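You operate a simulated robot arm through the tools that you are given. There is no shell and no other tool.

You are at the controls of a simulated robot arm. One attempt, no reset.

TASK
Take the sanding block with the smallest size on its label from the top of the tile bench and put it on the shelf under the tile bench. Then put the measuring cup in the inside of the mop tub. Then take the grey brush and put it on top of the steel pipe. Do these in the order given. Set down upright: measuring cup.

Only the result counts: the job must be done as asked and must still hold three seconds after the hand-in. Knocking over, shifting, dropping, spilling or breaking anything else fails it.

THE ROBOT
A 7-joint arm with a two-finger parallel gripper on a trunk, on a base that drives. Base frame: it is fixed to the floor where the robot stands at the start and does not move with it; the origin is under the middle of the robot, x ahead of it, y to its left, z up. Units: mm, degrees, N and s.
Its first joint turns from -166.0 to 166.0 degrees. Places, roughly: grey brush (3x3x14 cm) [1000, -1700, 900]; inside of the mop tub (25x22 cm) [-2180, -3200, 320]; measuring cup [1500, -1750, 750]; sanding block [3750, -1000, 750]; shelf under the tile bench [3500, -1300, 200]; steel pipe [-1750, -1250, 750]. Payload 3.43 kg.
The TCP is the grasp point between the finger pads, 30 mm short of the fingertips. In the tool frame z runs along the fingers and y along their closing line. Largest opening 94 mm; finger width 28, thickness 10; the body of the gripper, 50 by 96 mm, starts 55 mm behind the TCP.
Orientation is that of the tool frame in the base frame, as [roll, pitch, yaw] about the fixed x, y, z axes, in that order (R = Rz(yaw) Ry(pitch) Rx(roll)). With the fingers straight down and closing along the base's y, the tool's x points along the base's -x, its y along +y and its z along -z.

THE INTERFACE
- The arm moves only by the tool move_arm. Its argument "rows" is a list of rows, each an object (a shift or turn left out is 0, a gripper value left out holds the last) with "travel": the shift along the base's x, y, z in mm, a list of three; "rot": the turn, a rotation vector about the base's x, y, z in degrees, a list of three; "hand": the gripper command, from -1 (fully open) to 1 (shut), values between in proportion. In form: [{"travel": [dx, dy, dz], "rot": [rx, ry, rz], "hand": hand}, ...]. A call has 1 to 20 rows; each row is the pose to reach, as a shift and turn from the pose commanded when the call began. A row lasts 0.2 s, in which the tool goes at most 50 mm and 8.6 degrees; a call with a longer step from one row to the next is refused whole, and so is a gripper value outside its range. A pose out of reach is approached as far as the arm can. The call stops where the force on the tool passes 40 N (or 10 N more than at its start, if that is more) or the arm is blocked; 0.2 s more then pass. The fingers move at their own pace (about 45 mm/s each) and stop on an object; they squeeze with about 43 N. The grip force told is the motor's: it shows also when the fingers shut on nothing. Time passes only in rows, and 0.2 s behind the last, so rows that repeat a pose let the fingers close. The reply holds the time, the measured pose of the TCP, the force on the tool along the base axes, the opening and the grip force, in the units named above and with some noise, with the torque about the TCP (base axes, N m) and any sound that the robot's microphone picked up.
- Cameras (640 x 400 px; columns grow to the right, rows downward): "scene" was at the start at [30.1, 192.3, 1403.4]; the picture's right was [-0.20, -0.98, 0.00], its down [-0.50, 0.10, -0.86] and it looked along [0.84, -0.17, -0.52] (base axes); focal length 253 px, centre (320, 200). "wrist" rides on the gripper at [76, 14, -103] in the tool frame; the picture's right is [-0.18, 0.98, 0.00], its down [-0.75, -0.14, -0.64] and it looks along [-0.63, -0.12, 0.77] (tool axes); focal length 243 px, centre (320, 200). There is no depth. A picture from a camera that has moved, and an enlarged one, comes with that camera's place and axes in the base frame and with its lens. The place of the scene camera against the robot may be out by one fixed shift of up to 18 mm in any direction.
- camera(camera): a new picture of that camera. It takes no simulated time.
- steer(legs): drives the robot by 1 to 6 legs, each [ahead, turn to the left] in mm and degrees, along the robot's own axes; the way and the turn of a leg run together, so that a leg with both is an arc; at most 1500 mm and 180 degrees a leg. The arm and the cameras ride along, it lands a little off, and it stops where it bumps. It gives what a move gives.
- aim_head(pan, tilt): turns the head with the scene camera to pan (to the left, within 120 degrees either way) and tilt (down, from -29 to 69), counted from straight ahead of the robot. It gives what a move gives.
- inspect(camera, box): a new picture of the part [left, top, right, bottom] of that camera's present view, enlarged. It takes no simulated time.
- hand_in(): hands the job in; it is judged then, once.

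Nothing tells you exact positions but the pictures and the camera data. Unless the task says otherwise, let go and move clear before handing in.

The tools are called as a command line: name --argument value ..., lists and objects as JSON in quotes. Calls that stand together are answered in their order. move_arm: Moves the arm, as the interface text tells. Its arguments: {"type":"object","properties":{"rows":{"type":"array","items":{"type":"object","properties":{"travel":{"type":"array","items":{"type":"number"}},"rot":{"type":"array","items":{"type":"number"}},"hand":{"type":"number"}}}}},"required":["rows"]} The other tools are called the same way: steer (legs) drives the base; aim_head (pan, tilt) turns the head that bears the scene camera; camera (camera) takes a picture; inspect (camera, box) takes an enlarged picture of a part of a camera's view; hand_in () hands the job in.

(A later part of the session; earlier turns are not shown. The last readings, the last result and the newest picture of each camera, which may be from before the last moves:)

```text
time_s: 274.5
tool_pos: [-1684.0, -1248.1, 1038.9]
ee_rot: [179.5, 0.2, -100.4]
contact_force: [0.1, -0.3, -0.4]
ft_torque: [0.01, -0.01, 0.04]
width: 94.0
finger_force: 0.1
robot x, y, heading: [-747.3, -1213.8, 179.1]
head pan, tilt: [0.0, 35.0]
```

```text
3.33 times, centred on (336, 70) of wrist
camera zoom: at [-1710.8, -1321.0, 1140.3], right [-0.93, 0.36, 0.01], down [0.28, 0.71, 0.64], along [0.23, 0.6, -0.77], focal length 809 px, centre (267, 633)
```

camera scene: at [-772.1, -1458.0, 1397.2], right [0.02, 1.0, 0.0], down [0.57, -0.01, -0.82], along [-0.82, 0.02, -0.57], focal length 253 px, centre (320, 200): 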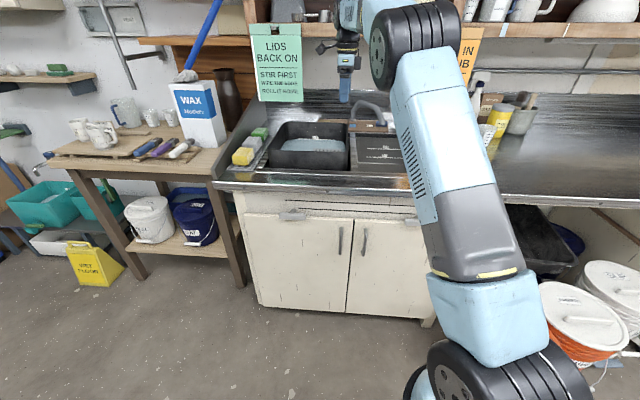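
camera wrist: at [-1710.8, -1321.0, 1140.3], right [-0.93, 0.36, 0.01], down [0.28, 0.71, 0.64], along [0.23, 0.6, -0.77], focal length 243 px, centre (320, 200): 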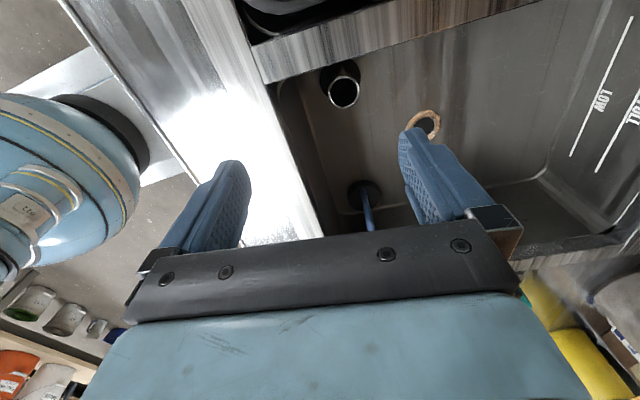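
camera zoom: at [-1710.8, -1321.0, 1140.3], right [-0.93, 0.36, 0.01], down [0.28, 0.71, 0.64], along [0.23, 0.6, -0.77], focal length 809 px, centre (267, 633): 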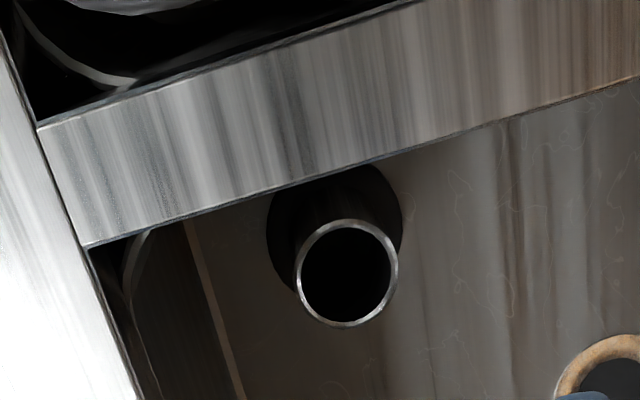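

Pipe top confirmed at z about 800, with the sink's front-left corner at (-1647, -1283, 905). I'll lay the brush across it along y. Now I retract the arm and go for the brush.

move_arm --rows '[{"travel": [0, 0, 40]}, {"travel": [20, 0, 80]}, {"travel": [60, 0, 90]}, {"travel": [105, 0, 90]}, {"travel": [150, 0, 90]}, {"travel": [195, 0, 80]}, {"travel": [240, 0, 70]}, {"travel": [285, 0, 70]}, {"travel": [330, 0, 70]}, {"travel": [370, 0, 70]}]'

steer --legs '[[-100, 0], [0, 50]]'

steer --legs '[[0, 50]]'

steer --legs '[[0, 50]]'

```text
time_s: 276.7
tool_pos: [-1311.7, -1248.7, 1110.7]
ee_rot: [179.7, 0.3, -100.5]
contact_force: [-0.6, 0.1, 0.7]
ft_torque: [0.04, -0.09, 0.0]
width: 94.1
finger_force: 0.0
robot x, y, heading: [-744.2, -1213.8, 178.9]
head pan, tilt: [0.0, 35.0]
```

```text
time_s: 280.4
tool_pos: [-976.9, -1681.7, 1112.8]
ee_rot: [179.5, 0.2, -49.5]
contact_force: [-0.6, -0.1, 0.3]
ft_torque: [-0.03, 0.03, 0.01]
width: 93.9
finger_force: 0.1
robot x, y, heading: [-685.7, -1179.3, -130.4]
head pan, tilt: [0.0, 35.0]
```

```text
time_s: 283.4
tool_pos: [-479.0, -1719.9, 1110.2]
ee_rot: [179.6, 0.2, 1.7]
contact_force: [-0.4, -0.6, -0.4]
ft_torque: [0.03, 0.03, 0.01]
width: 94.1
finger_force: 0.1
robot x, y, heading: [-739.1, -1189.9, -79.8]
head pan, tilt: [0.0, 35.0]
```

```text
time_s: 286.4
tool_pos: [-160.9, -1322.4, 1113.0]
ee_rot: [179.5, 0.2, 52.8]
contact_force: [0.1, -0.6, 0.1]
ft_torque: [0.04, -0.02, -0.01]
width: 94.0
finger_force: 0.0
robot x, y, heading: [-762.5, -1236.0, -28.6]
head pan, tilt: [0.0, 35.0]
```

steer --legs '[[930, 0]]'

steer --legs '[[0, 28.6]]'

aim_head --pan -5 --tilt 30

camera --camera "scene"

camera --camera "wrist"

```text
time_s: 291.3
tool_pos: [651.2, -1779.6, 1112.8]
ee_rot: [179.5, 0.3, 52.2]
contact_force: [-0.6, -0.1, 0.0]
ft_torque: [0.01, 0.03, 0.0]
width: 94.2
finger_force: 0.1
robot x, y, heading: [52.2, -1690.9, -29.4]
head pan, tilt: [0.0, 35.0]
```

```text
time_s: 293.3
tool_pos: [617.8, -1479.0, 1113.2]
ee_rot: [179.6, 0.2, 81.3]
contact_force: [-0.3, 0.2, -0.2]
ft_torque: [0.01, 0.01, -0.02]
width: 93.9
finger_force: 0.1
robot x, y, heading: [46.9, -1721.4, -0.7]
head pan, tilt: [0.0, 35.0]
```

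```text
time_s: 294.0
tool_pos: [616.4, -1478.5, 1114.9]
ee_rot: [179.6, 0.2, 81.2]
contact_force: [-1.1, 0.2, 0.5]
ft_torque: [-0.02, 0.02, -0.01]
width: 94.2
finger_force: 0.1
robot x, y, heading: [49.1, -1721.3, -0.7]
head pan, tilt: [-5.0, 30.0]
```

```text
taken
camera scene: at [85.0, -1504.7, 1404.9], right [-0.1, -0.99, 0.0], down [-0.5, 0.05, -0.87], along [0.86, -0.09, -0.5], focal length 253 px, centre (320, 200)
```

scene: 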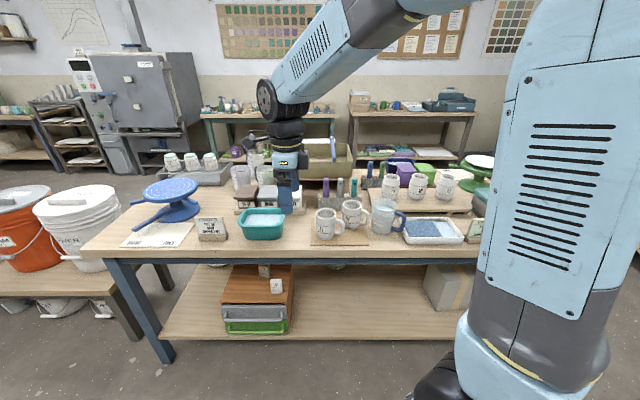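

```text
taken
camera wrist: at [641.5, -1404.8, 1215.9], right [0.94, -0.33, 0.01], down [-0.26, -0.72, 0.64], along [-0.21, -0.61, -0.77], focal length 243 px, centre (320, 200)
```

wrist: 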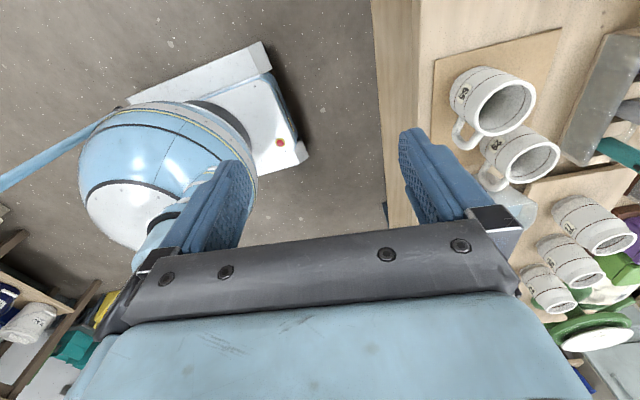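

inspect --camera "scene" --box '[240, 140, 480, 290]'

inspect --camera "scene" --box '[300, 155, 396, 215]'

inspect --camera "wrist" --box '[480, 0, 640, 100]'

```text
2.67 times, centred on (360, 215) of scene
camera zoom: at [85.0, -1504.7, 1404.9], right [-0.1, -0.99, 0.0], down [-0.5, 0.05, -0.87], along [0.86, -0.09, -0.5], focal length 674 px, centre (213, 160)
```

zoom: 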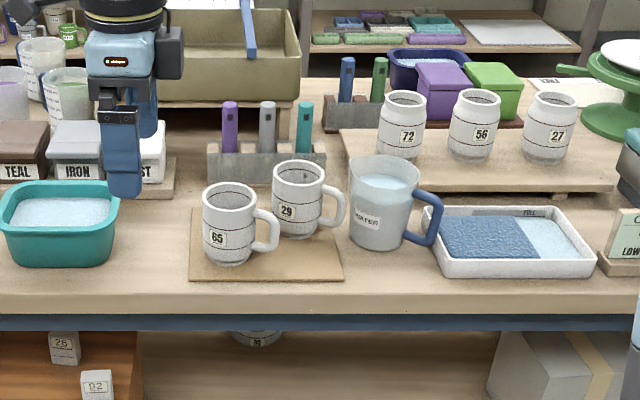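

```text
6.67 times, centred on (348, 185) of scene
camera zoom: at [85.0, -1504.7, 1404.9], right [-0.1, -0.99, 0.0], down [-0.5, 0.05, -0.87], along [0.86, -0.09, -0.5], focal length 1686 px, centre (133, 300)
```

zoom: 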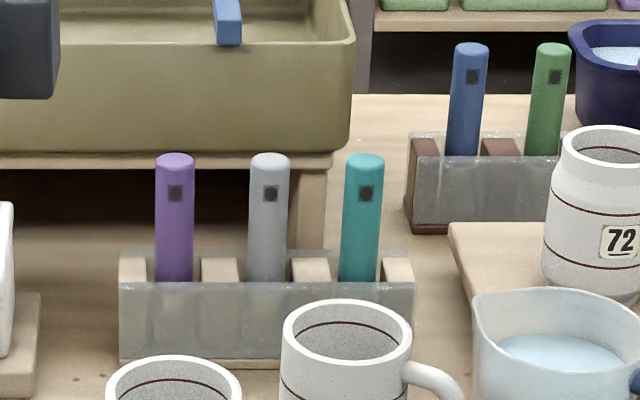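

```text
4.00 times, centred on (560, 50) of wrist
camera zoom: at [641.5, -1404.8, 1215.9], right [0.94, -0.33, 0.01], down [-0.26, -0.72, 0.64], along [-0.21, -0.61, -0.77], focal length 970 px, centre (-640, 800)
```

zoom: 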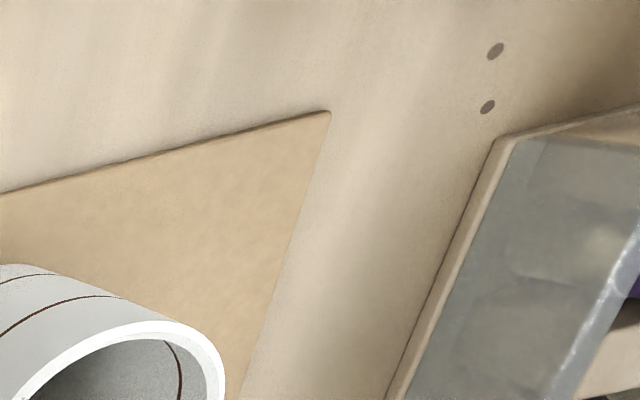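

The grey brush is the middle one in the rack, about (1000, -1680), handle top at z about 968, with the purple and teal ones 58 mm either side, and mugs and a jug in front. I'll grip its handle near the top with the tool slanting forward-down (40° below level). First I drive a bit closer and reorient the hand.

steer --legs '[[140, 0]]'

move_arm --rows '[{"travel": [0, -20, 5], "rot": [0, 0, -8.12]}, {"travel": [0, -40, 10], "rot": [0, 0, -16.24]}, {"travel": [0, -60, 15], "rot": [0, 0, -24.36]}, {"travel": [0, -80, 20], "rot": [0, 0, -32.5]}, {"travel": [0, -100, 20], "rot": [0, 0, -40.6]}, {"travel": [0, -120, 20], "rot": [0, 0, -48.7]}, {"travel": [0, -140, 20], "rot": [0, 0, -56.8]}, {"travel": [0, -160, 20], "rot": [0, 0, -65]}, {"travel": [0, -180, 20], "rot": [0, 0, -73.1]}, {"travel": [0, -200, 20], "rot": [0, 0, -80.7]}, {"travel": [0, -200, 20], "rot": [0, 0, -80.7]}]'

move_arm --rows '[{"travel": [10, 0, 0], "rot": [0, -8.3, 0]}, {"travel": [20, 0, 0], "rot": [0, -16.7, 0]}, {"travel": [30, 0, 0], "rot": [0, -25, 0]}, {"travel": [40, 0, 0], "rot": [0, -33.3, 0]}, {"travel": [50, 0, 0], "rot": [0, -41.7, 0]}, {"travel": [60, 0, 0], "rot": [0, -50, 0]}, {"travel": [60, 0, 0], "rot": [0, -50, 0]}]'

camera --camera "wrist"

camera --camera "scene"

```text
time_s: 295.3
tool_pos: [755.9, -1480.4, 1113.7]
ee_rot: [179.5, 0.3, 81.3]
contact_force: [-0.5, -0.2, -0.4]
ft_torque: [-0.01, 0.0, -0.02]
width: 94.2
finger_force: 0.1
robot x, y, heading: [190.8, -1727.7, -1.1]
head pan, tilt: [-5.0, 30.0]
```

```text
time_s: 297.9
tool_pos: [732.8, -1584.3, 1136.3]
ee_rot: [179.6, 0.2, 14.2]
contact_force: [-0.6, 1.1, -0.1]
ft_torque: [-0.02, -0.03, -0.03]
width: 94.0
finger_force: 0.0
robot x, y, heading: [187.8, -1728.1, -0.9]
head pan, tilt: [-5.0, 30.0]
stopped in row 11: the arm was blocked; the commanded pose is now the measured one
```

```text
time_s: 299.5
tool_pos: [793.9, -1586.3, 1131.8]
ee_rot: [164.7, -47.4, 20.4]
contact_force: [-0.1, 0.3, 0.3]
ft_torque: [0.01, -0.02, -0.02]
width: 94.1
finger_force: 0.1
robot x, y, heading: [187.1, -1725.5, -1.0]
head pan, tilt: [-5.0, 30.0]
```

```text
taken
camera wrist: at [767.7, -1582.0, 1257.2], right [0.03, -1.0, 0.04], down [-0.99, -0.04, -0.16], along [0.16, -0.04, -0.99], focal length 243 px, centre (320, 200)
```

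wrist: 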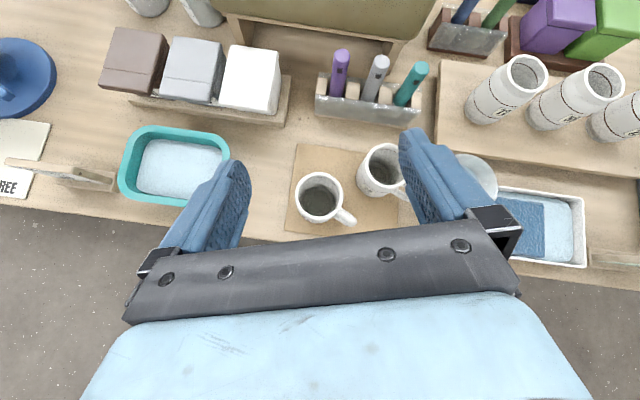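

```text
taken
camera scene: at [225.7, -1500.3, 1405.9], right [-0.03, -1.0, 0.0], down [-0.49, 0.01, -0.87], along [0.87, -0.03, -0.49], focal length 253 px, centre (320, 200)
```

scene: 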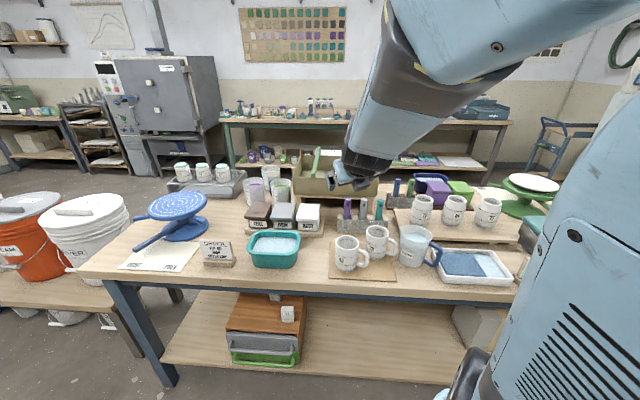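

The roll was blocked, likely the upper arm against the head. I extend outward first and then finish the roll.

move_arm --rows '[{"travel": [30, -20, -10]}, {"travel": [60, -40, -20]}, {"travel": [85, -60, -30]}, {"travel": [85, -60, -30]}]'

move_arm --rows '[{"rot": [5.17, 0, -4.45]}, {"rot": [10.34, 0, -8.91]}, {"rot": [10.34, 0, -8.91]}]'

camera --camera "wrist"

camera --camera "scene"

```text
time_s: 300.5
tool_pos: [877.9, -1646.5, 1106.6]
ee_rot: [163.4, -47.8, 21.2]
contact_force: [-0.4, -0.3, 1.1]
ft_torque: [0.0, 0.02, 0.0]
width: 93.9
finger_force: 0.1
robot x, y, heading: [187.2, -1726.5, -1.1]
head pan, tilt: [-5.0, 30.0]
```

```text
time_s: 301.3
tool_pos: [877.5, -1646.7, 1105.8]
ee_rot: [179.0, -49.8, 0.6]
contact_force: [-0.7, 0.0, 0.0]
ft_torque: [0.05, 0.01, 0.0]
width: 94.0
finger_force: 0.1
robot x, y, heading: [190.7, -1726.5, -0.9]
head pan, tilt: [-5.0, 30.0]
```

```text
taken
camera wrist: at [849.1, -1658.8, 1230.3], right [-0.12, -0.98, -0.13], down [-0.98, 0.14, -0.16], along [0.18, 0.11, -0.98], focal length 243 px, centre (320, 200)
```

wrist: 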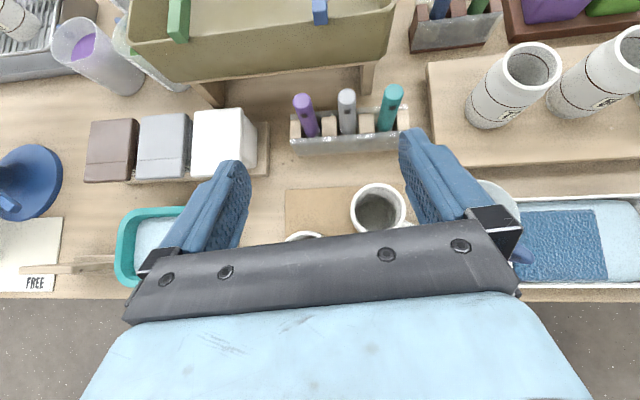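

```text
taken
camera scene: at [225.2, -1506.8, 1405.0], right [-0.1, -0.99, 0.0], down [-0.5, 0.05, -0.87], along [0.86, -0.09, -0.5], focal length 253 px, centre (320, 200)
```

scene: 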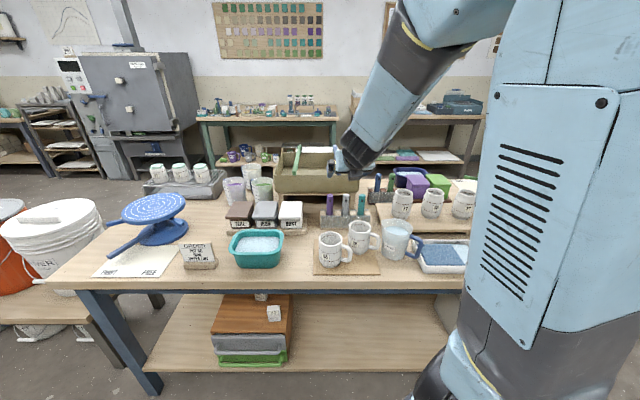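

All items stand untouched, and the hand is oriented right. The grey handle top is near (1024, -1678, 960). I set the opening to about 46 mm and move to a pre-grasp point to refine.

move_arm --rows '[{"travel": [20, -10, -35], "hand": 0.02}, {"travel": [40, -20, -70], "hand": 0.02}, {"travel": [58, -30, -103], "hand": 0.02}, {"travel": [58, -30, -103], "hand": 0.02}, {"travel": [58, -30, -103], "hand": 0.02}]'

camera --camera "wrist"

inspect --camera "wrist" --box '[240, 40, 432, 160]'

```text
time_s: 302.5
tool_pos: [923.5, -1650.8, 1024.6]
ee_rot: [177.6, -49.4, 2.1]
contact_force: [0.9, -7.3, -0.2]
ft_torque: [0.45, 0.06, 0.45]
width: 46.2
finger_force: 0.1
out of reach, approached as far as the arm can: row 3, 4, 5
robot x, y, heading: [187.3, -1727.4, -0.9]
head pan, tilt: [-5.0, 30.0]
```

```text
taken
camera wrist: at [895.6, -1659.9, 1149.2], right [-0.11, -0.99, -0.11], down [-0.98, 0.13, -0.16], along [0.17, 0.09, -0.98], focal length 243 px, centre (320, 200)
```

wrist: 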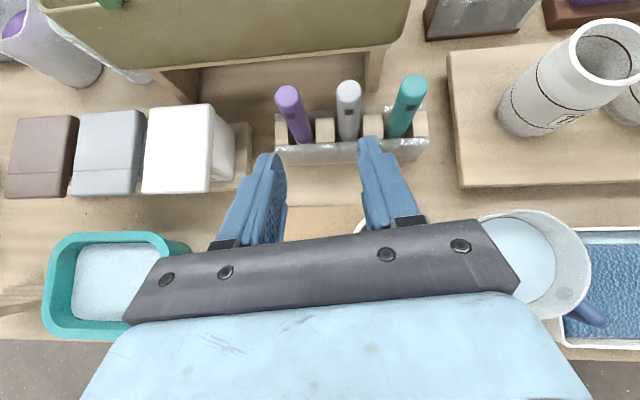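

```text
3.33 times, centred on (336, 100) of wrist
camera zoom: at [895.6, -1659.9, 1149.2], right [-0.11, -0.99, -0.11], down [-0.98, 0.13, -0.16], along [0.17, 0.09, -0.98], focal length 809 px, centre (267, 533)
```

zoom: 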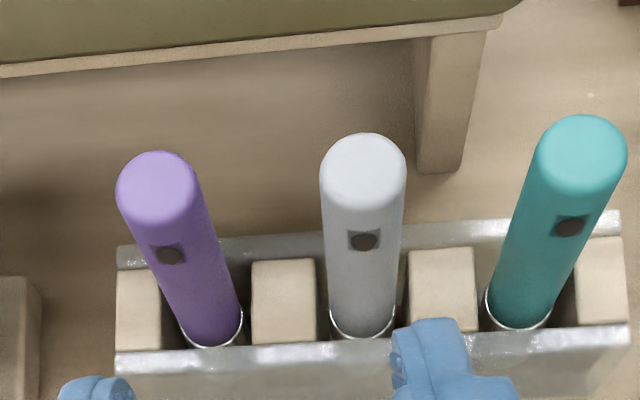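

That roll put the wrist at its limit. I'll back out, bring the tool upright, and use the opposite roll (camera on the robot's side), which worked at the tile bench.

move_arm --rows '[{"travel": [-20, 12, 25]}, {"travel": [-45, 26, 55]}, {"travel": [-70, 40, 85]}, {"travel": [-95, 54, 110]}, {"travel": [-115, 67, 130]}, {"travel": [-115, 67, 130]}]'

move_arm --rows '[{"rot": [0, 8.3, 0]}, {"rot": [0, 16.6, 0]}, {"rot": [0, 25, 0]}, {"rot": [0, 33.3, 0]}, {"rot": [0, 41.6, 0]}, {"rot": [0, 49.8, 0]}, {"rot": [0, 49.8, 0]}]'

camera --camera "scene"

```text
time_s: 304.1
tool_pos: [827.2, -1685.3, 1152.4]
ee_rot: [-180.0, -49.3, -11.1]
contact_force: [0.3, -0.1, 0.1]
ft_torque: [-0.04, 0.02, 0.0]
width: 46.4
finger_force: 0.1
robot x, y, heading: [188.5, -1725.4, -0.8]
head pan, tilt: [-5.0, 30.0]
stopped in row 6: the arm was blocked; the commanded pose is now the measured one
```

```text
time_s: 305.7
tool_pos: [825.3, -1683.2, 1152.7]
ee_rot: [171.8, 0.0, -7.1]
contact_force: [0.3, -0.9, -0.3]
ft_torque: [0.04, -0.05, 0.0]
width: 45.9
finger_force: 0.0
robot x, y, heading: [184.2, -1725.5, -0.7]
head pan, tilt: [-5.0, 30.0]
```

```text
taken
camera scene: at [225.2, -1506.8, 1405.0], right [-0.1, -0.99, 0.0], down [-0.5, 0.05, -0.87], along [0.86, -0.09, -0.5], focal length 253 px, centre (320, 200)
```

scene: 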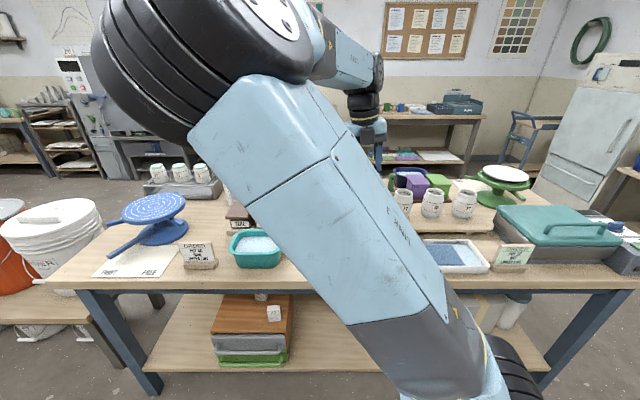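

The arm's elbow swung left, still clear of the bench. I unwind the wrist roll in steps.

move_arm --rows '[{"rot": [0, 0, 8]}, {"rot": [0, 0, 16]}, {"rot": [0, 0, 24]}, {"rot": [0, 0, 32]}, {"rot": [0, 0, 40]}, {"rot": [0, 0, 48]}, {"rot": [0, 0, 56]}, {"rot": [0, 0, 64]}, {"rot": [0, 0, 72]}, {"rot": [0, 0, 80]}, {"rot": [0, 0, 80]}]'

camera --camera "scene"

```text
time_s: 308.1
tool_pos: [825.1, -1682.1, 1151.4]
ee_rot: [171.8, 0.0, 73.1]
contact_force: [0.3, 0.9, -0.7]
ft_torque: [0.01, 0.03, 0.06]
width: 46.1
finger_force: 0.2
robot x, y, heading: [192.9, -1725.2, -1.1]
head pan, tilt: [-5.0, 30.0]
```

```text
taken
camera scene: at [225.2, -1506.8, 1405.0], right [-0.1, -0.99, 0.0], down [-0.5, 0.05, -0.87], along [0.86, -0.09, -0.5], focal length 253 px, centre (320, 200)
```

scene: 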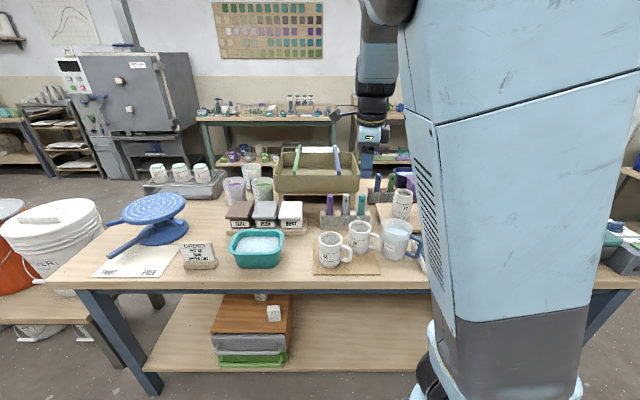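

move_arm --rows '[{"rot": [0, 0, 8.2]}, {"rot": [0, 0, 16.4]}, {"rot": [0, 0, 24.6]}, {"rot": [0, 0, 32.8]}, {"rot": [0, 0, 41]}, {"rot": [0, 0, 49.2]}, {"rot": [0, 0, 57.4]}, {"rot": [0, 0, 65.6]}, {"rot": [0, 0, 73.8]}, {"rot": [0, 0, 82]}, {"rot": [0, 0, 90.2]}, {"rot": [0, 0, 98.4]}, {"rot": [0, 0, 106.9]}, {"rot": [0, 0, 106.9]}]'

camera --camera "scene"

```text
time_s: 311.1
tool_pos: [826.4, -1682.7, 1151.6]
ee_rot: [171.8, -0.1, -180.0]
contact_force: [0.0, 0.1, 0.9]
ft_torque: [0.0, -0.01, 0.0]
width: 46.3
finger_force: 0.1
robot x, y, heading: [189.3, -1722.4, -0.7]
head pan, tilt: [-5.0, 30.0]
```

```text
taken
camera scene: at [225.2, -1506.9, 1405.0], right [-0.1, -0.99, 0.0], down [-0.5, 0.05, -0.87], along [0.86, -0.09, -0.5], focal length 253 px, centre (320, 200)
```

scene: 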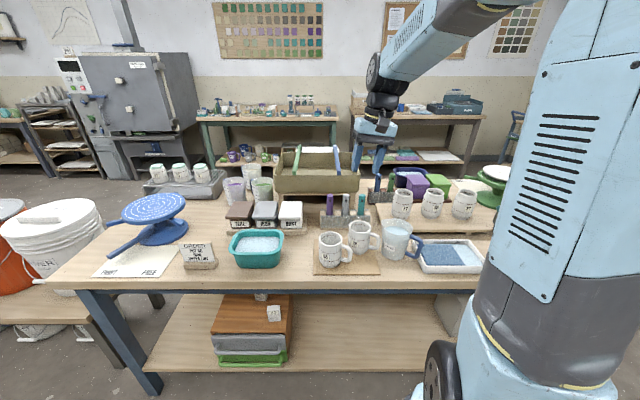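

Natural posture again. I level the tool, then tilt it forward by 43° while moving to the pre-grasp point behind the grey handle.

move_arm --rows '[{"rot": [-4.1, 0, 0]}, {"rot": [-8.2, 0, 0]}, {"rot": [-8.2, 0, 0]}]'

move_arm --rows '[{"travel": [15, 1, -15], "rot": [0, -7.2, 0]}, {"travel": [30, 2, -30], "rot": [0, -14.4, 0]}, {"travel": [45, 3, -45], "rot": [0, -21.6, 0]}, {"travel": [60, 4, -60], "rot": [0, -28.8, 0]}, {"travel": [80, 5, -80], "rot": [0, -36, 0]}, {"travel": [100, 5, -105], "rot": [0, -43, 0]}, {"travel": [115, 5, -130], "rot": [0, -43, 0]}, {"travel": [115, 5, -130], "rot": [0, -43, 0]}]'

camera --camera "wrist"

camera --camera "scene"

```text
time_s: 311.9
tool_pos: [826.3, -1682.3, 1152.1]
ee_rot: [180.0, 0.1, 179.9]
contact_force: [-0.4, 0.0, -0.1]
ft_torque: [0.01, -0.02, -0.01]
width: 45.8
finger_force: 0.1
robot x, y, heading: [186.5, -1729.0, -1.2]
head pan, tilt: [-5.0, 30.0]
```

```text
time_s: 313.7
tool_pos: [940.6, -1677.0, 1022.5]
ee_rot: [179.9, 43.0, 179.9]
contact_force: [-0.7, 2.7, -0.3]
ft_torque: [-0.12, -0.02, -0.16]
width: 45.9
finger_force: 0.0
robot x, y, heading: [183.0, -1724.6, -1.0]
head pan, tilt: [-5.0, 30.0]
```

```text
taken
camera wrist: at [815.3, -1661.6, 1045.7], right [0.13, 0.98, 0.13], down [0.11, -0.14, 0.98], along [0.98, -0.12, -0.13], focal length 243 px, centre (320, 200)
```

wrist: 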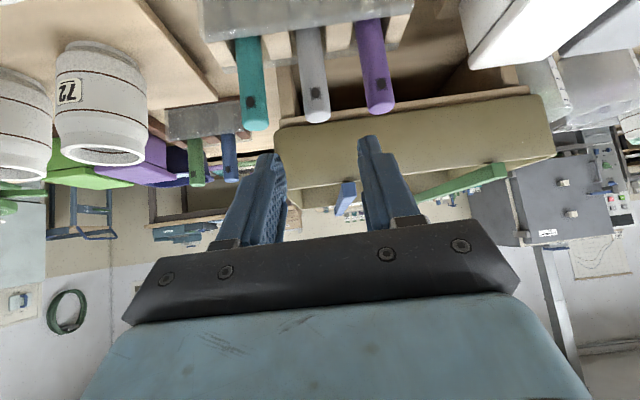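

```text
taken
camera scene: at [224.6, -1505.5, 1404.7], right [-0.1, -0.99, 0.0], down [-0.5, 0.05, -0.87], along [0.86, -0.09, -0.5], focal length 253 px, centre (320, 200)
```

scene: 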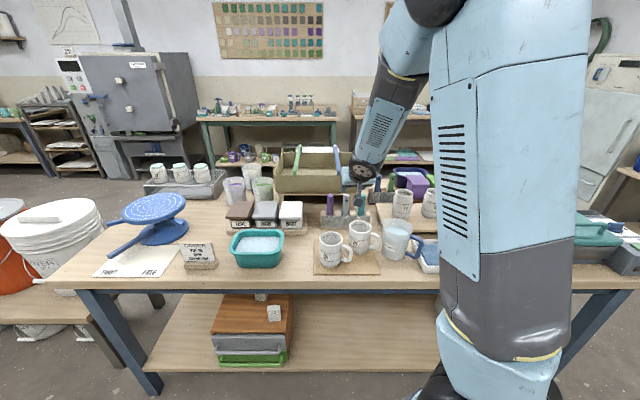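

inspect --camera "scene" --box '[300, 120, 460, 220]'

inspect --camera "wrist" --box '[200, 0, 440, 150]'

```text
4.00 times, centred on (380, 170) of scene
camera zoom: at [224.6, -1505.5, 1404.7], right [-0.1, -0.99, 0.0], down [-0.5, 0.05, -0.87], along [0.86, -0.09, -0.5], focal length 1012 px, centre (80, 320)
```

zoom: 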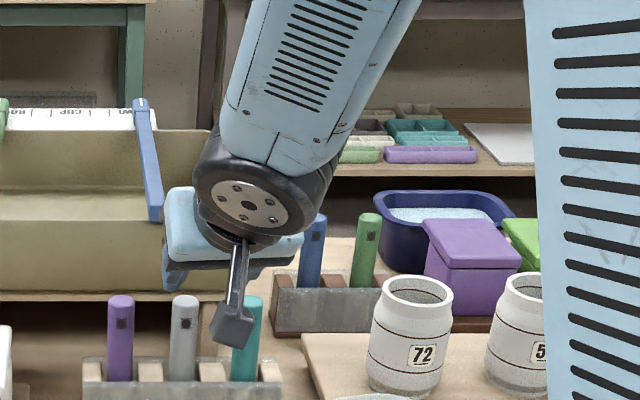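

```text
2.67 times, centred on (320, 75) of wrist
camera zoom: at [815.3, -1661.6, 1045.7], right [0.13, 0.98, 0.13], down [0.11, -0.14, 0.98], along [0.98, -0.12, -0.13], focal length 647 px, centre (320, 533)
```

zoom: 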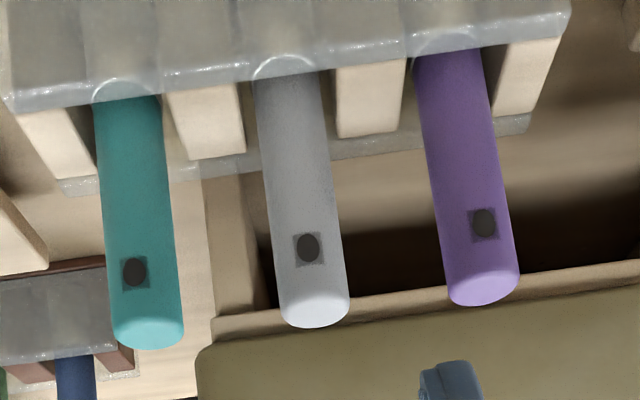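

From three wrist views the grey handle's top is at about (1036, -1679, 937), standing on the bench. I move in along the tool axis, checking halfway.

move_arm --rows '[{"travel": [0, -2.5, 0]}, {"travel": [19, -2.5, -21]}, {"travel": [38, -2.5, -42]}, {"travel": [56, -2.5, -62]}, {"travel": [56, -2.5, -62]}]'

camera --camera "wrist"

inspect --camera "scene" --box '[300, 140, 460, 240]'

```text
time_s: 314.9
tool_pos: [999.4, -1681.7, 960.5]
ee_rot: [179.9, 43.0, 179.8]
contact_force: [0.0, -0.5, 0.3]
ft_torque: [-0.01, -0.01, 0.02]
width: 46.1
finger_force: 0.2
robot x, y, heading: [184.6, -1723.9, -1.1]
head pan, tilt: [-5.0, 30.0]
```

```text
taken
camera wrist: at [874.0, -1666.7, 983.2], right [0.14, 0.98, 0.13], down [0.11, -0.14, 0.98], along [0.98, -0.12, -0.13], focal length 243 px, centre (320, 200)
```

wrist: 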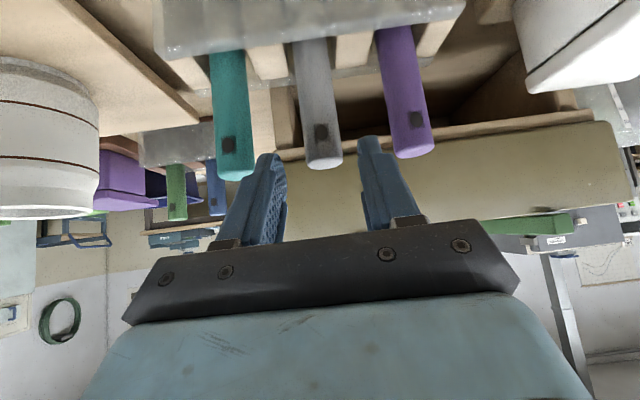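

```text
4.00 times, centred on (380, 190) of scene
camera zoom: at [225.3, -1506.8, 1405.0], right [-0.1, -0.99, 0.0], down [-0.5, 0.05, -0.87], along [0.86, -0.09, -0.5], focal length 1012 px, centre (80, 240)
```

zoom: 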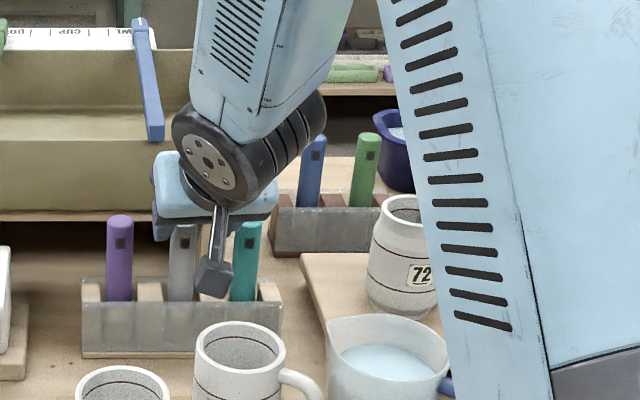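

Alignment is good. I go the rest of the way and close.

move_arm --rows '[{"travel": [10, 0.3, -11]}, {"travel": [20, 0.5, -22]}, {"travel": [29, 0.5, -33]}, {"travel": [36, 0.5, -42]}, {"travel": [36, 0.5, -42]}]'

camera --camera "wrist"

inspect --camera "scene" --box '[300, 140, 460, 240]'

```text
time_s: 316.1
tool_pos: [1034.2, -1679.6, 918.4]
ee_rot: [179.9, 43.0, 179.8]
contact_force: [0.5, 1.0, -0.7]
ft_torque: [0.0, 0.02, 0.0]
width: 45.8
finger_force: 0.0
robot x, y, heading: [185.9, -1724.2, -1.0]
head pan, tilt: [-5.0, 30.0]
```

```text
taken
camera wrist: at [908.5, -1664.5, 940.3], right [0.14, 0.98, 0.13], down [0.11, -0.14, 0.98], along [0.98, -0.12, -0.13], focal length 243 px, centre (320, 200)
```

wrist: 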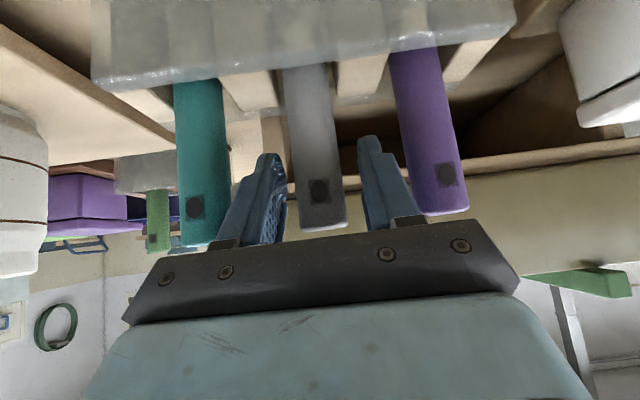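

```text
4.00 times, centred on (380, 190) of scene
camera zoom: at [225.4, -1506.8, 1405.0], right [-0.1, -0.99, 0.0], down [-0.5, 0.05, -0.87], along [0.86, -0.09, -0.5], focal length 1012 px, centre (80, 240)
```

zoom: 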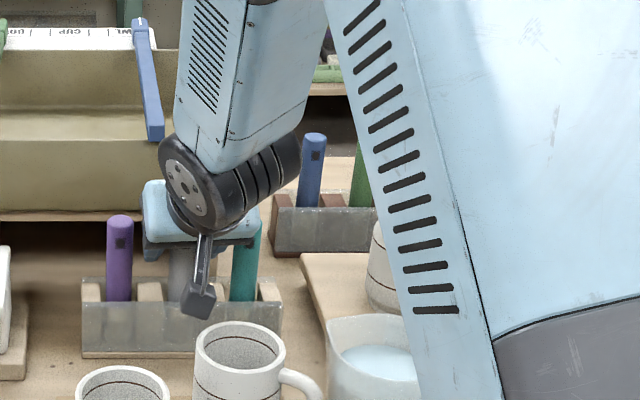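

The grey handle is between the fingers. I close.

move_arm --rows '[{"hand": 1}, {"hand": 1}, {"hand": 1}]'

camera --camera "wrist"

```text
time_s: 316.9
tool_pos: [1034.6, -1680.0, 917.8]
ee_rot: [179.9, 43.0, 179.9]
contact_force: [0.5, 1.4, 0.5]
ft_torque: [0.01, -0.04, 0.02]
width: 27.5
finger_force: 43.1
robot x, y, heading: [185.3, -1723.4, -1.1]
head pan, tilt: [-5.0, 30.0]
```

```text
taken
camera wrist: at [908.4, -1664.5, 940.3], right [0.14, 0.98, 0.13], down [0.11, -0.14, 0.98], along [0.98, -0.12, -0.13], focal length 243 px, centre (320, 200)
```

wrist: 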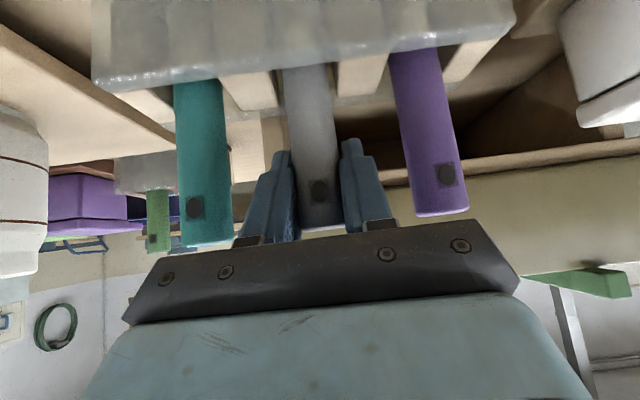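

Gripped (27.5 mm). I lift straight up out of the rack.

move_arm --rows '[{"travel": [0, 0, 10]}, {"travel": [0, 0, 30]}, {"travel": [0, 0, 60]}, {"travel": [0, 0, 100]}, {"travel": [0, 0, 140]}, {"travel": [0, 0, 180]}, {"travel": [0, 0, 210]}, {"travel": [0, 0, 210]}]'

camera --camera "wrist"

camera --camera "scene"

```text
time_s: 318.7
tool_pos: [1032.6, -1678.7, 1128.9]
ee_rot: [180.0, 42.9, 179.9]
contact_force: [0.2, -1.0, 0.5]
ft_torque: [-0.01, 0.0, 0.01]
width: 27.1
finger_force: 42.6
robot x, y, heading: [189.2, -1724.5, -0.8]
head pan, tilt: [-5.0, 30.0]
```

```text
taken
camera wrist: at [907.3, -1664.5, 1151.9], right [0.14, 0.98, 0.13], down [0.11, -0.14, 0.98], along [0.98, -0.12, -0.13], focal length 243 px, centre (320, 200)
```

wrist: 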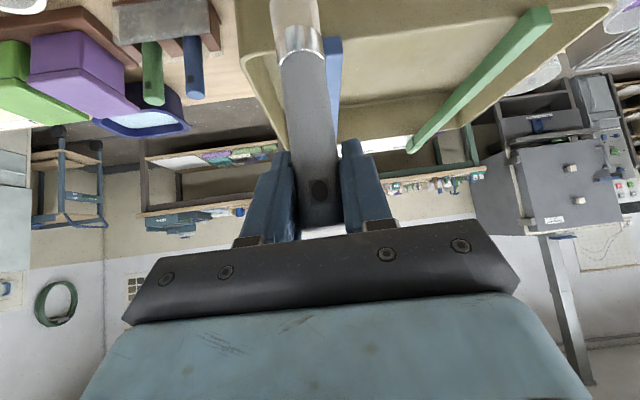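

```text
taken
camera scene: at [225.3, -1506.9, 1405.0], right [-0.1, -0.99, 0.0], down [-0.5, 0.05, -0.87], along [0.86, -0.09, -0.5], focal length 253 px, centre (320, 200)
```

scene: 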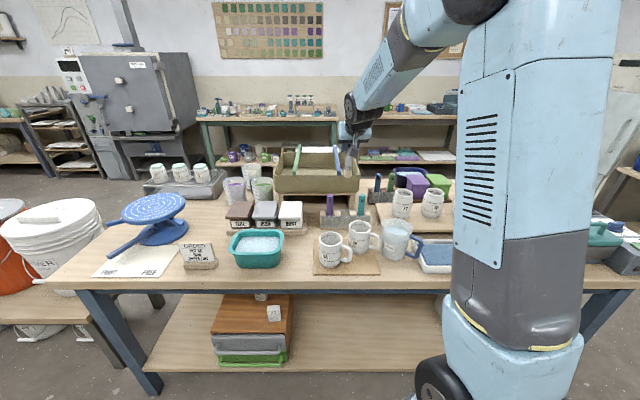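

The brush is out of the rack cleanly (bristles down, about 120 mm below the grip, 20 mm above). I back away and drive back to the sink.

steer --legs '[[-500, 0]]'

steer --legs '[[0, 49]]'

steer --legs '[[0, 49]]'

steer --legs '[[0, 49]]'

```text
time_s: 321.7
tool_pos: [536.0, -1669.2, 1129.6]
ee_rot: [180.0, 43.0, 179.9]
contact_force: [0.3, 0.2, -0.2]
ft_torque: [0.04, 0.0, 0.0]
width: 27.2
finger_force: 42.8
robot x, y, heading: [-308.7, -1716.0, -1.0]
head pan, tilt: [-5.0, 30.0]
```

```text
time_s: 324.0
tool_pos: [318.1, -1150.6, 1131.0]
ee_rot: [179.8, 43.0, -140.9]
contact_force: [-0.2, 0.0, -0.3]
ft_torque: [0.02, 0.01, -0.04]
width: 27.2
finger_force: 42.4
robot x, y, heading: [-279.3, -1757.3, 40.1]
head pan, tilt: [-5.0, 30.0]
stopped in leg 1: the robot was blocked; the commanded pose is now the measured one
```

```text
time_s: 326.4
tool_pos: [-232.3, -900.1, 1130.3]
ee_rot: [179.9, 43.0, -99.3]
contact_force: [-0.8, -0.5, -0.6]
ft_torque: [-0.01, -0.02, 0.01]
width: 27.3
finger_force: 43.1
robot x, y, heading: [-226.7, -1760.4, 84.2]
head pan, tilt: [-5.0, 30.0]
stopped in leg 1: the robot was blocked; the commanded pose is now the measured one
```

```text
time_s: 329.4
tool_pos: [-874.2, -1190.5, 1131.1]
ee_rot: [180.0, 42.9, -51.1]
contact_force: [-0.3, -0.2, -0.2]
ft_torque: [0.0, 0.02, 0.02]
width: 27.2
finger_force: 43.4
robot x, y, heading: [-180.8, -1721.6, 134.1]
head pan, tilt: [-5.0, 30.0]
stopped in leg 1: the robot was blocked; the commanded pose is now the measured one
```

steer --legs '[[0, 17], [860, 0]]'

steer --legs '[[0, 29]]'

aim_head --pan 0 --tilt 40

camera --camera "scene"

```text
time_s: 335.0
tool_pos: [-1741.7, -990.4, 1131.5]
ee_rot: [-180.0, 42.9, -34.4]
contact_force: [0.6, -0.3, -1.1]
ft_torque: [-0.05, 0.01, 0.01]
width: 27.1
finger_force: 43.3
robot x, y, heading: [-927.5, -1302.6, 150.8]
head pan, tilt: [-5.0, 30.0]
```

```text
time_s: 337.0
tool_pos: [-1788.4, -1427.7, 1131.2]
ee_rot: [-180.0, 42.9, -5.3]
contact_force: [-0.2, 0.0, -0.2]
ft_torque: [0.0, 0.0, -0.04]
width: 27.2
finger_force: 43.3
robot x, y, heading: [-929.2, -1268.7, 179.2]
head pan, tilt: [-5.0, 30.0]
```

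```text
time_s: 337.7
tool_pos: [-1787.6, -1426.8, 1132.4]
ee_rot: [180.0, 42.9, -5.2]
contact_force: [-0.3, 0.6, -0.2]
ft_torque: [-0.02, 0.03, 0.02]
width: 27.1
finger_force: 43.2
robot x, y, heading: [-925.0, -1266.4, 179.5]
head pan, tilt: [0.0, 40.0]
```

```text
taken
camera scene: at [-951.9, -1510.9, 1389.6], right [0.01, 1.0, 0.0], down [0.64, -0.01, -0.77], along [-0.77, 0.01, -0.64], focal length 253 px, centre (320, 200)
```

scene: 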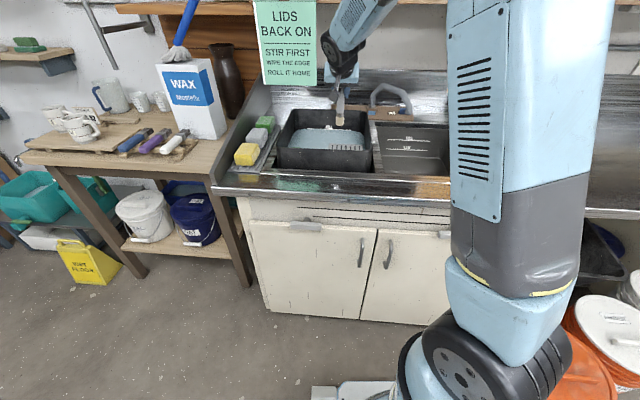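

Over the sink now. I move above the right basin and rotate the brush level in the air, handle pointing away from the sink corner.

move_arm --rows '[{"travel": [3, 23, 0], "rot": [-3.31, -6.88, -2.67]}, {"travel": [7, 46, 0], "rot": [-6.62, -13.75, -5.35]}, {"travel": [10, 69, 0], "rot": [-9.93, -20.63, -8.02]}, {"travel": [14, 92, 0], "rot": [-13.24, -27.51, -10.69]}, {"travel": [17, 115, 0], "rot": [-16.55, -34.38, -13.37]}, {"travel": [20, 138, 0], "rot": [-19.87, -41.26, -16.04]}, {"travel": [24, 161, 0], "rot": [-23.18, -48.14, -18.71]}, {"travel": [27, 184, 0], "rot": [-26.49, -55.01, -21.39]}, {"travel": [31, 207, 0], "rot": [-29.8, -61.89, -24.06]}, {"travel": [34, 230, 0], "rot": [-33.11, -68.77, -26.73]}, {"travel": [38, 253, 0], "rot": [-36.42, -75.64, -29.41]}, {"travel": [41, 277, 0], "rot": [-39.73, -82.52, -32.08]}, {"travel": [41, 277, 0], "rot": [-39.73, -82.52, -32.08]}]'

camera --camera "scene"

camera --camera "wrist"

```text
time_s: 340.5
tool_pos: [-1749.1, -1150.6, 1132.1]
ee_rot: [-179.8, -47.2, -46.4]
contact_force: [0.8, 0.1, -0.2]
ft_torque: [0.01, 0.01, -0.01]
width: 27.3
finger_force: 43.3
robot x, y, heading: [-927.3, -1264.5, 179.4]
head pan, tilt: [0.0, 40.0]
```

```text
taken
camera scene: at [-952.1, -1510.8, 1389.6], right [0.01, 1.0, 0.0], down [0.64, -0.01, -0.77], along [-0.77, 0.01, -0.64], focal length 253 px, centre (320, 200)
```

scene: 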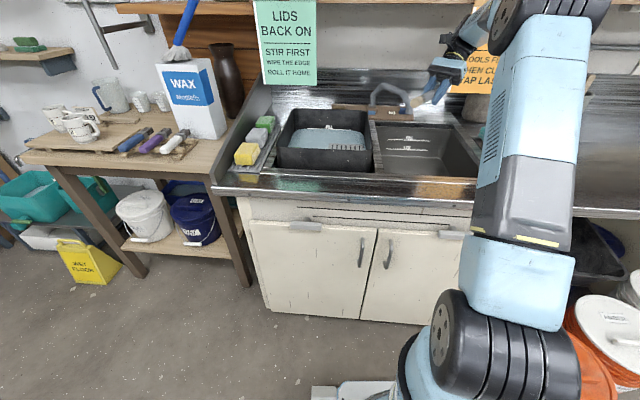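

```text
taken
camera wrist: at [-1774.8, -1143.1, 1257.0], right [-0.8, -0.59, -0.14], down [-0.58, 0.81, -0.12], along [0.18, -0.01, -0.98], focal length 243 px, centre (320, 200)
```

wrist: 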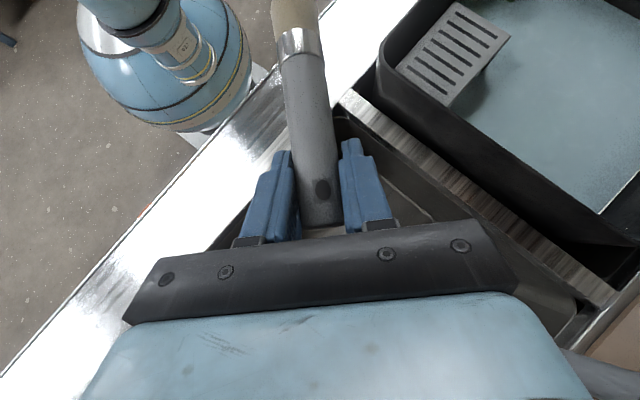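

The brush is level, pointing diagonally over the sink corner, and the wrist view agrees with the mapped corner. I move above the pipe's spot and lower part of the way.

move_arm --rows '[{"travel": [0, -27, 0]}, {"travel": [0, -27, -40]}, {"travel": [0, -27, -80]}, {"travel": [0, -27, -120]}, {"travel": [0, -27, -160]}, {"travel": [0, -27, -190]}, {"travel": [0, -27, -190]}]'

camera --camera "wrist"

camera --camera "scene"

```text
time_s: 342.1
tool_pos: [-1746.1, -1177.7, 941.5]
ee_rot: [-179.8, -47.0, -46.3]
contact_force: [-0.3, -0.7, -1.2]
ft_torque: [0.0, 0.01, 0.03]
width: 27.0
finger_force: 42.8
robot x, y, heading: [-926.2, -1266.3, 179.4]
head pan, tilt: [0.0, 40.0]
```

```text
taken
camera wrist: at [-1772.6, -1170.2, 1066.9], right [-0.8, -0.59, -0.14], down [-0.58, 0.81, -0.11], along [0.18, -0.01, -0.98], focal length 243 px, centre (320, 200)
```

wrist: 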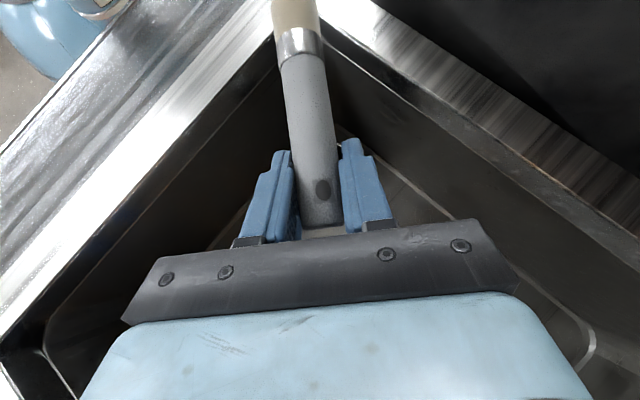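

```text
taken
camera scene: at [-952.1, -1510.7, 1389.6], right [0.01, 1.0, 0.0], down [0.64, -0.01, -0.77], along [-0.77, 0.01, -0.64], focal length 253 px, centre (320, 200)
```

scene: 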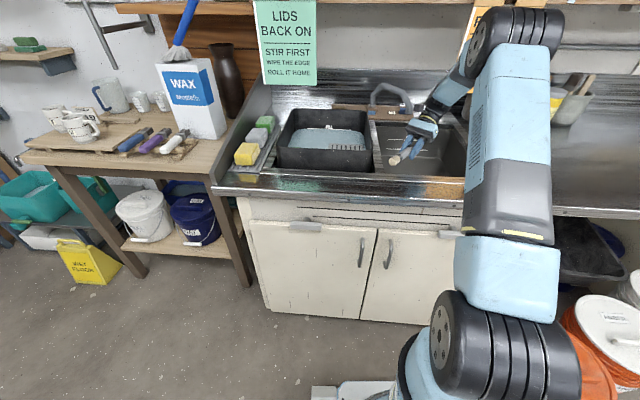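

The brush end has a few millimetres to either wall of the corner. I shift 2 mm away from the front wall and lower on, slowly near the pipe.

move_arm --rows '[{"travel": [-2, 1, -25]}, {"travel": [-2, 1, -50]}, {"travel": [-2, 1, -75]}, {"travel": [-2, 1, -95]}, {"travel": [-2, 1, -95]}]'

camera --camera "wrist"

inspect --camera "scene" --box '[340, 80, 500, 180]'

```text
time_s: 343.3
tool_pos: [-1749.6, -1177.8, 846.7]
ee_rot: [-179.8, -47.2, -46.4]
contact_force: [0.0, -0.3, -1.7]
ft_torque: [-0.03, 0.01, -0.01]
width: 27.1
finger_force: 43.3
robot x, y, heading: [-923.2, -1267.1, 179.3]
head pan, tilt: [0.0, 40.0]
```

```text
taken
camera wrist: at [-1776.0, -1170.5, 970.9], right [-0.8, -0.59, -0.14], down [-0.58, 0.81, -0.11], along [0.18, -0.01, -0.98], focal length 243 px, centre (320, 200)
```

wrist: 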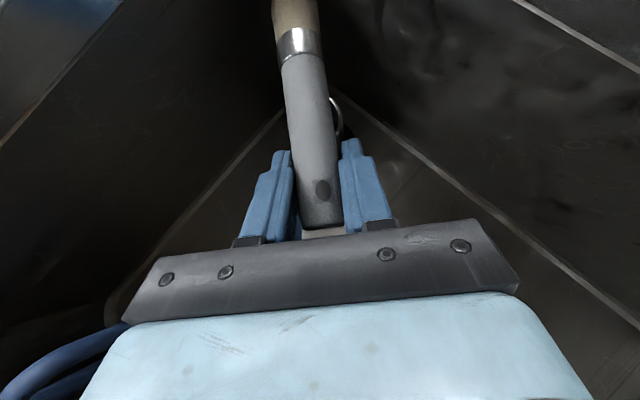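

```text
4.00 times, centred on (420, 130) of scene
camera zoom: at [-952.1, -1510.7, 1389.6], right [0.01, 1.0, 0.0], down [0.64, -0.01, -0.77], along [-0.77, 0.01, -0.64], focal length 1012 px, centre (-80, 480)
```

zoom: 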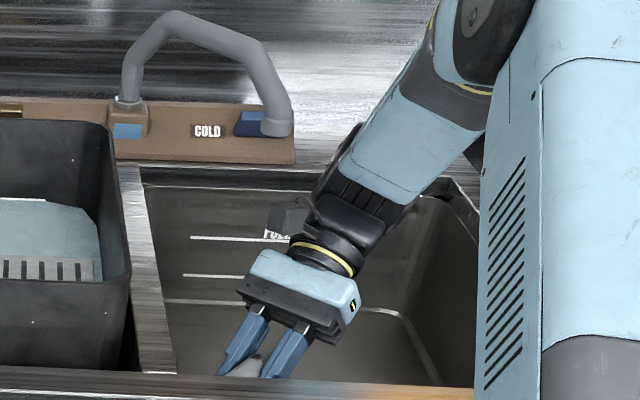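

The pipe's ring shows beside the brush just where expected. I nudge 2 mm and lower in small steps until it touches.

move_arm --rows '[{"travel": [1.5, -1.5, -4]}, {"travel": [1.5, -1.5, -9]}, {"travel": [1.5, -1.5, -14]}, {"travel": [1.5, -1.5, -19]}, {"travel": [1.5, -1.5, -19]}]'

move_arm --rows '[{"travel": [0, 0, -2]}, {"travel": [0, 0, -4]}, {"travel": [0, 0, -6]}, {"travel": [0, 0, -6]}]'

```text
time_s: 344.5
tool_pos: [-1748.1, -1177.6, 828.5]
ee_rot: [-179.8, -47.2, -46.3]
contact_force: [-0.3, 0.2, 0.1]
ft_torque: [0.02, 0.02, 0.03]
width: 27.2
finger_force: 43.4
robot x, y, heading: [-928.0, -1266.0, 179.4]
head pan, tilt: [0.0, 40.0]
```

```text
time_s: 345.5
tool_pos: [-1747.3, -1177.2, 821.5]
ee_rot: [-179.9, -47.1, -46.3]
contact_force: [0.1, -0.6, -0.1]
ft_torque: [0.01, 0.0, 0.0]
width: 27.0
finger_force: 42.9
robot x, y, heading: [-926.2, -1264.9, 179.2]
head pan, tilt: [0.0, 40.0]
```

move_arm --rows '[{"travel": [0, 0, -2]}, {"travel": [0, 0, -4]}, {"travel": [0, 0, -5]}, {"travel": [0, 0, -5]}]'

camera --camera "wrist"

```text
time_s: 346.5
tool_pos: [-1746.6, -1178.2, 818.6]
ee_rot: [-180.0, -47.1, -46.3]
contact_force: [-0.7, 0.0, 13.2]
ft_torque: [-0.52, -0.54, -0.05]
width: 27.2
finger_force: 43.1
robot x, y, heading: [-925.9, -1269.8, 179.0]
head pan, tilt: [0.0, 40.0]
```

```text
taken
camera wrist: at [-1773.7, -1170.8, 943.2], right [-0.8, -0.59, -0.14], down [-0.58, 0.81, -0.11], along [0.18, -0.01, -0.98], focal length 243 px, centre (320, 200)
```

wrist: 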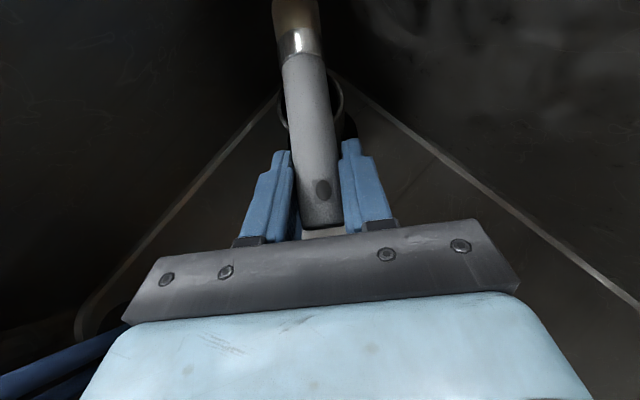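

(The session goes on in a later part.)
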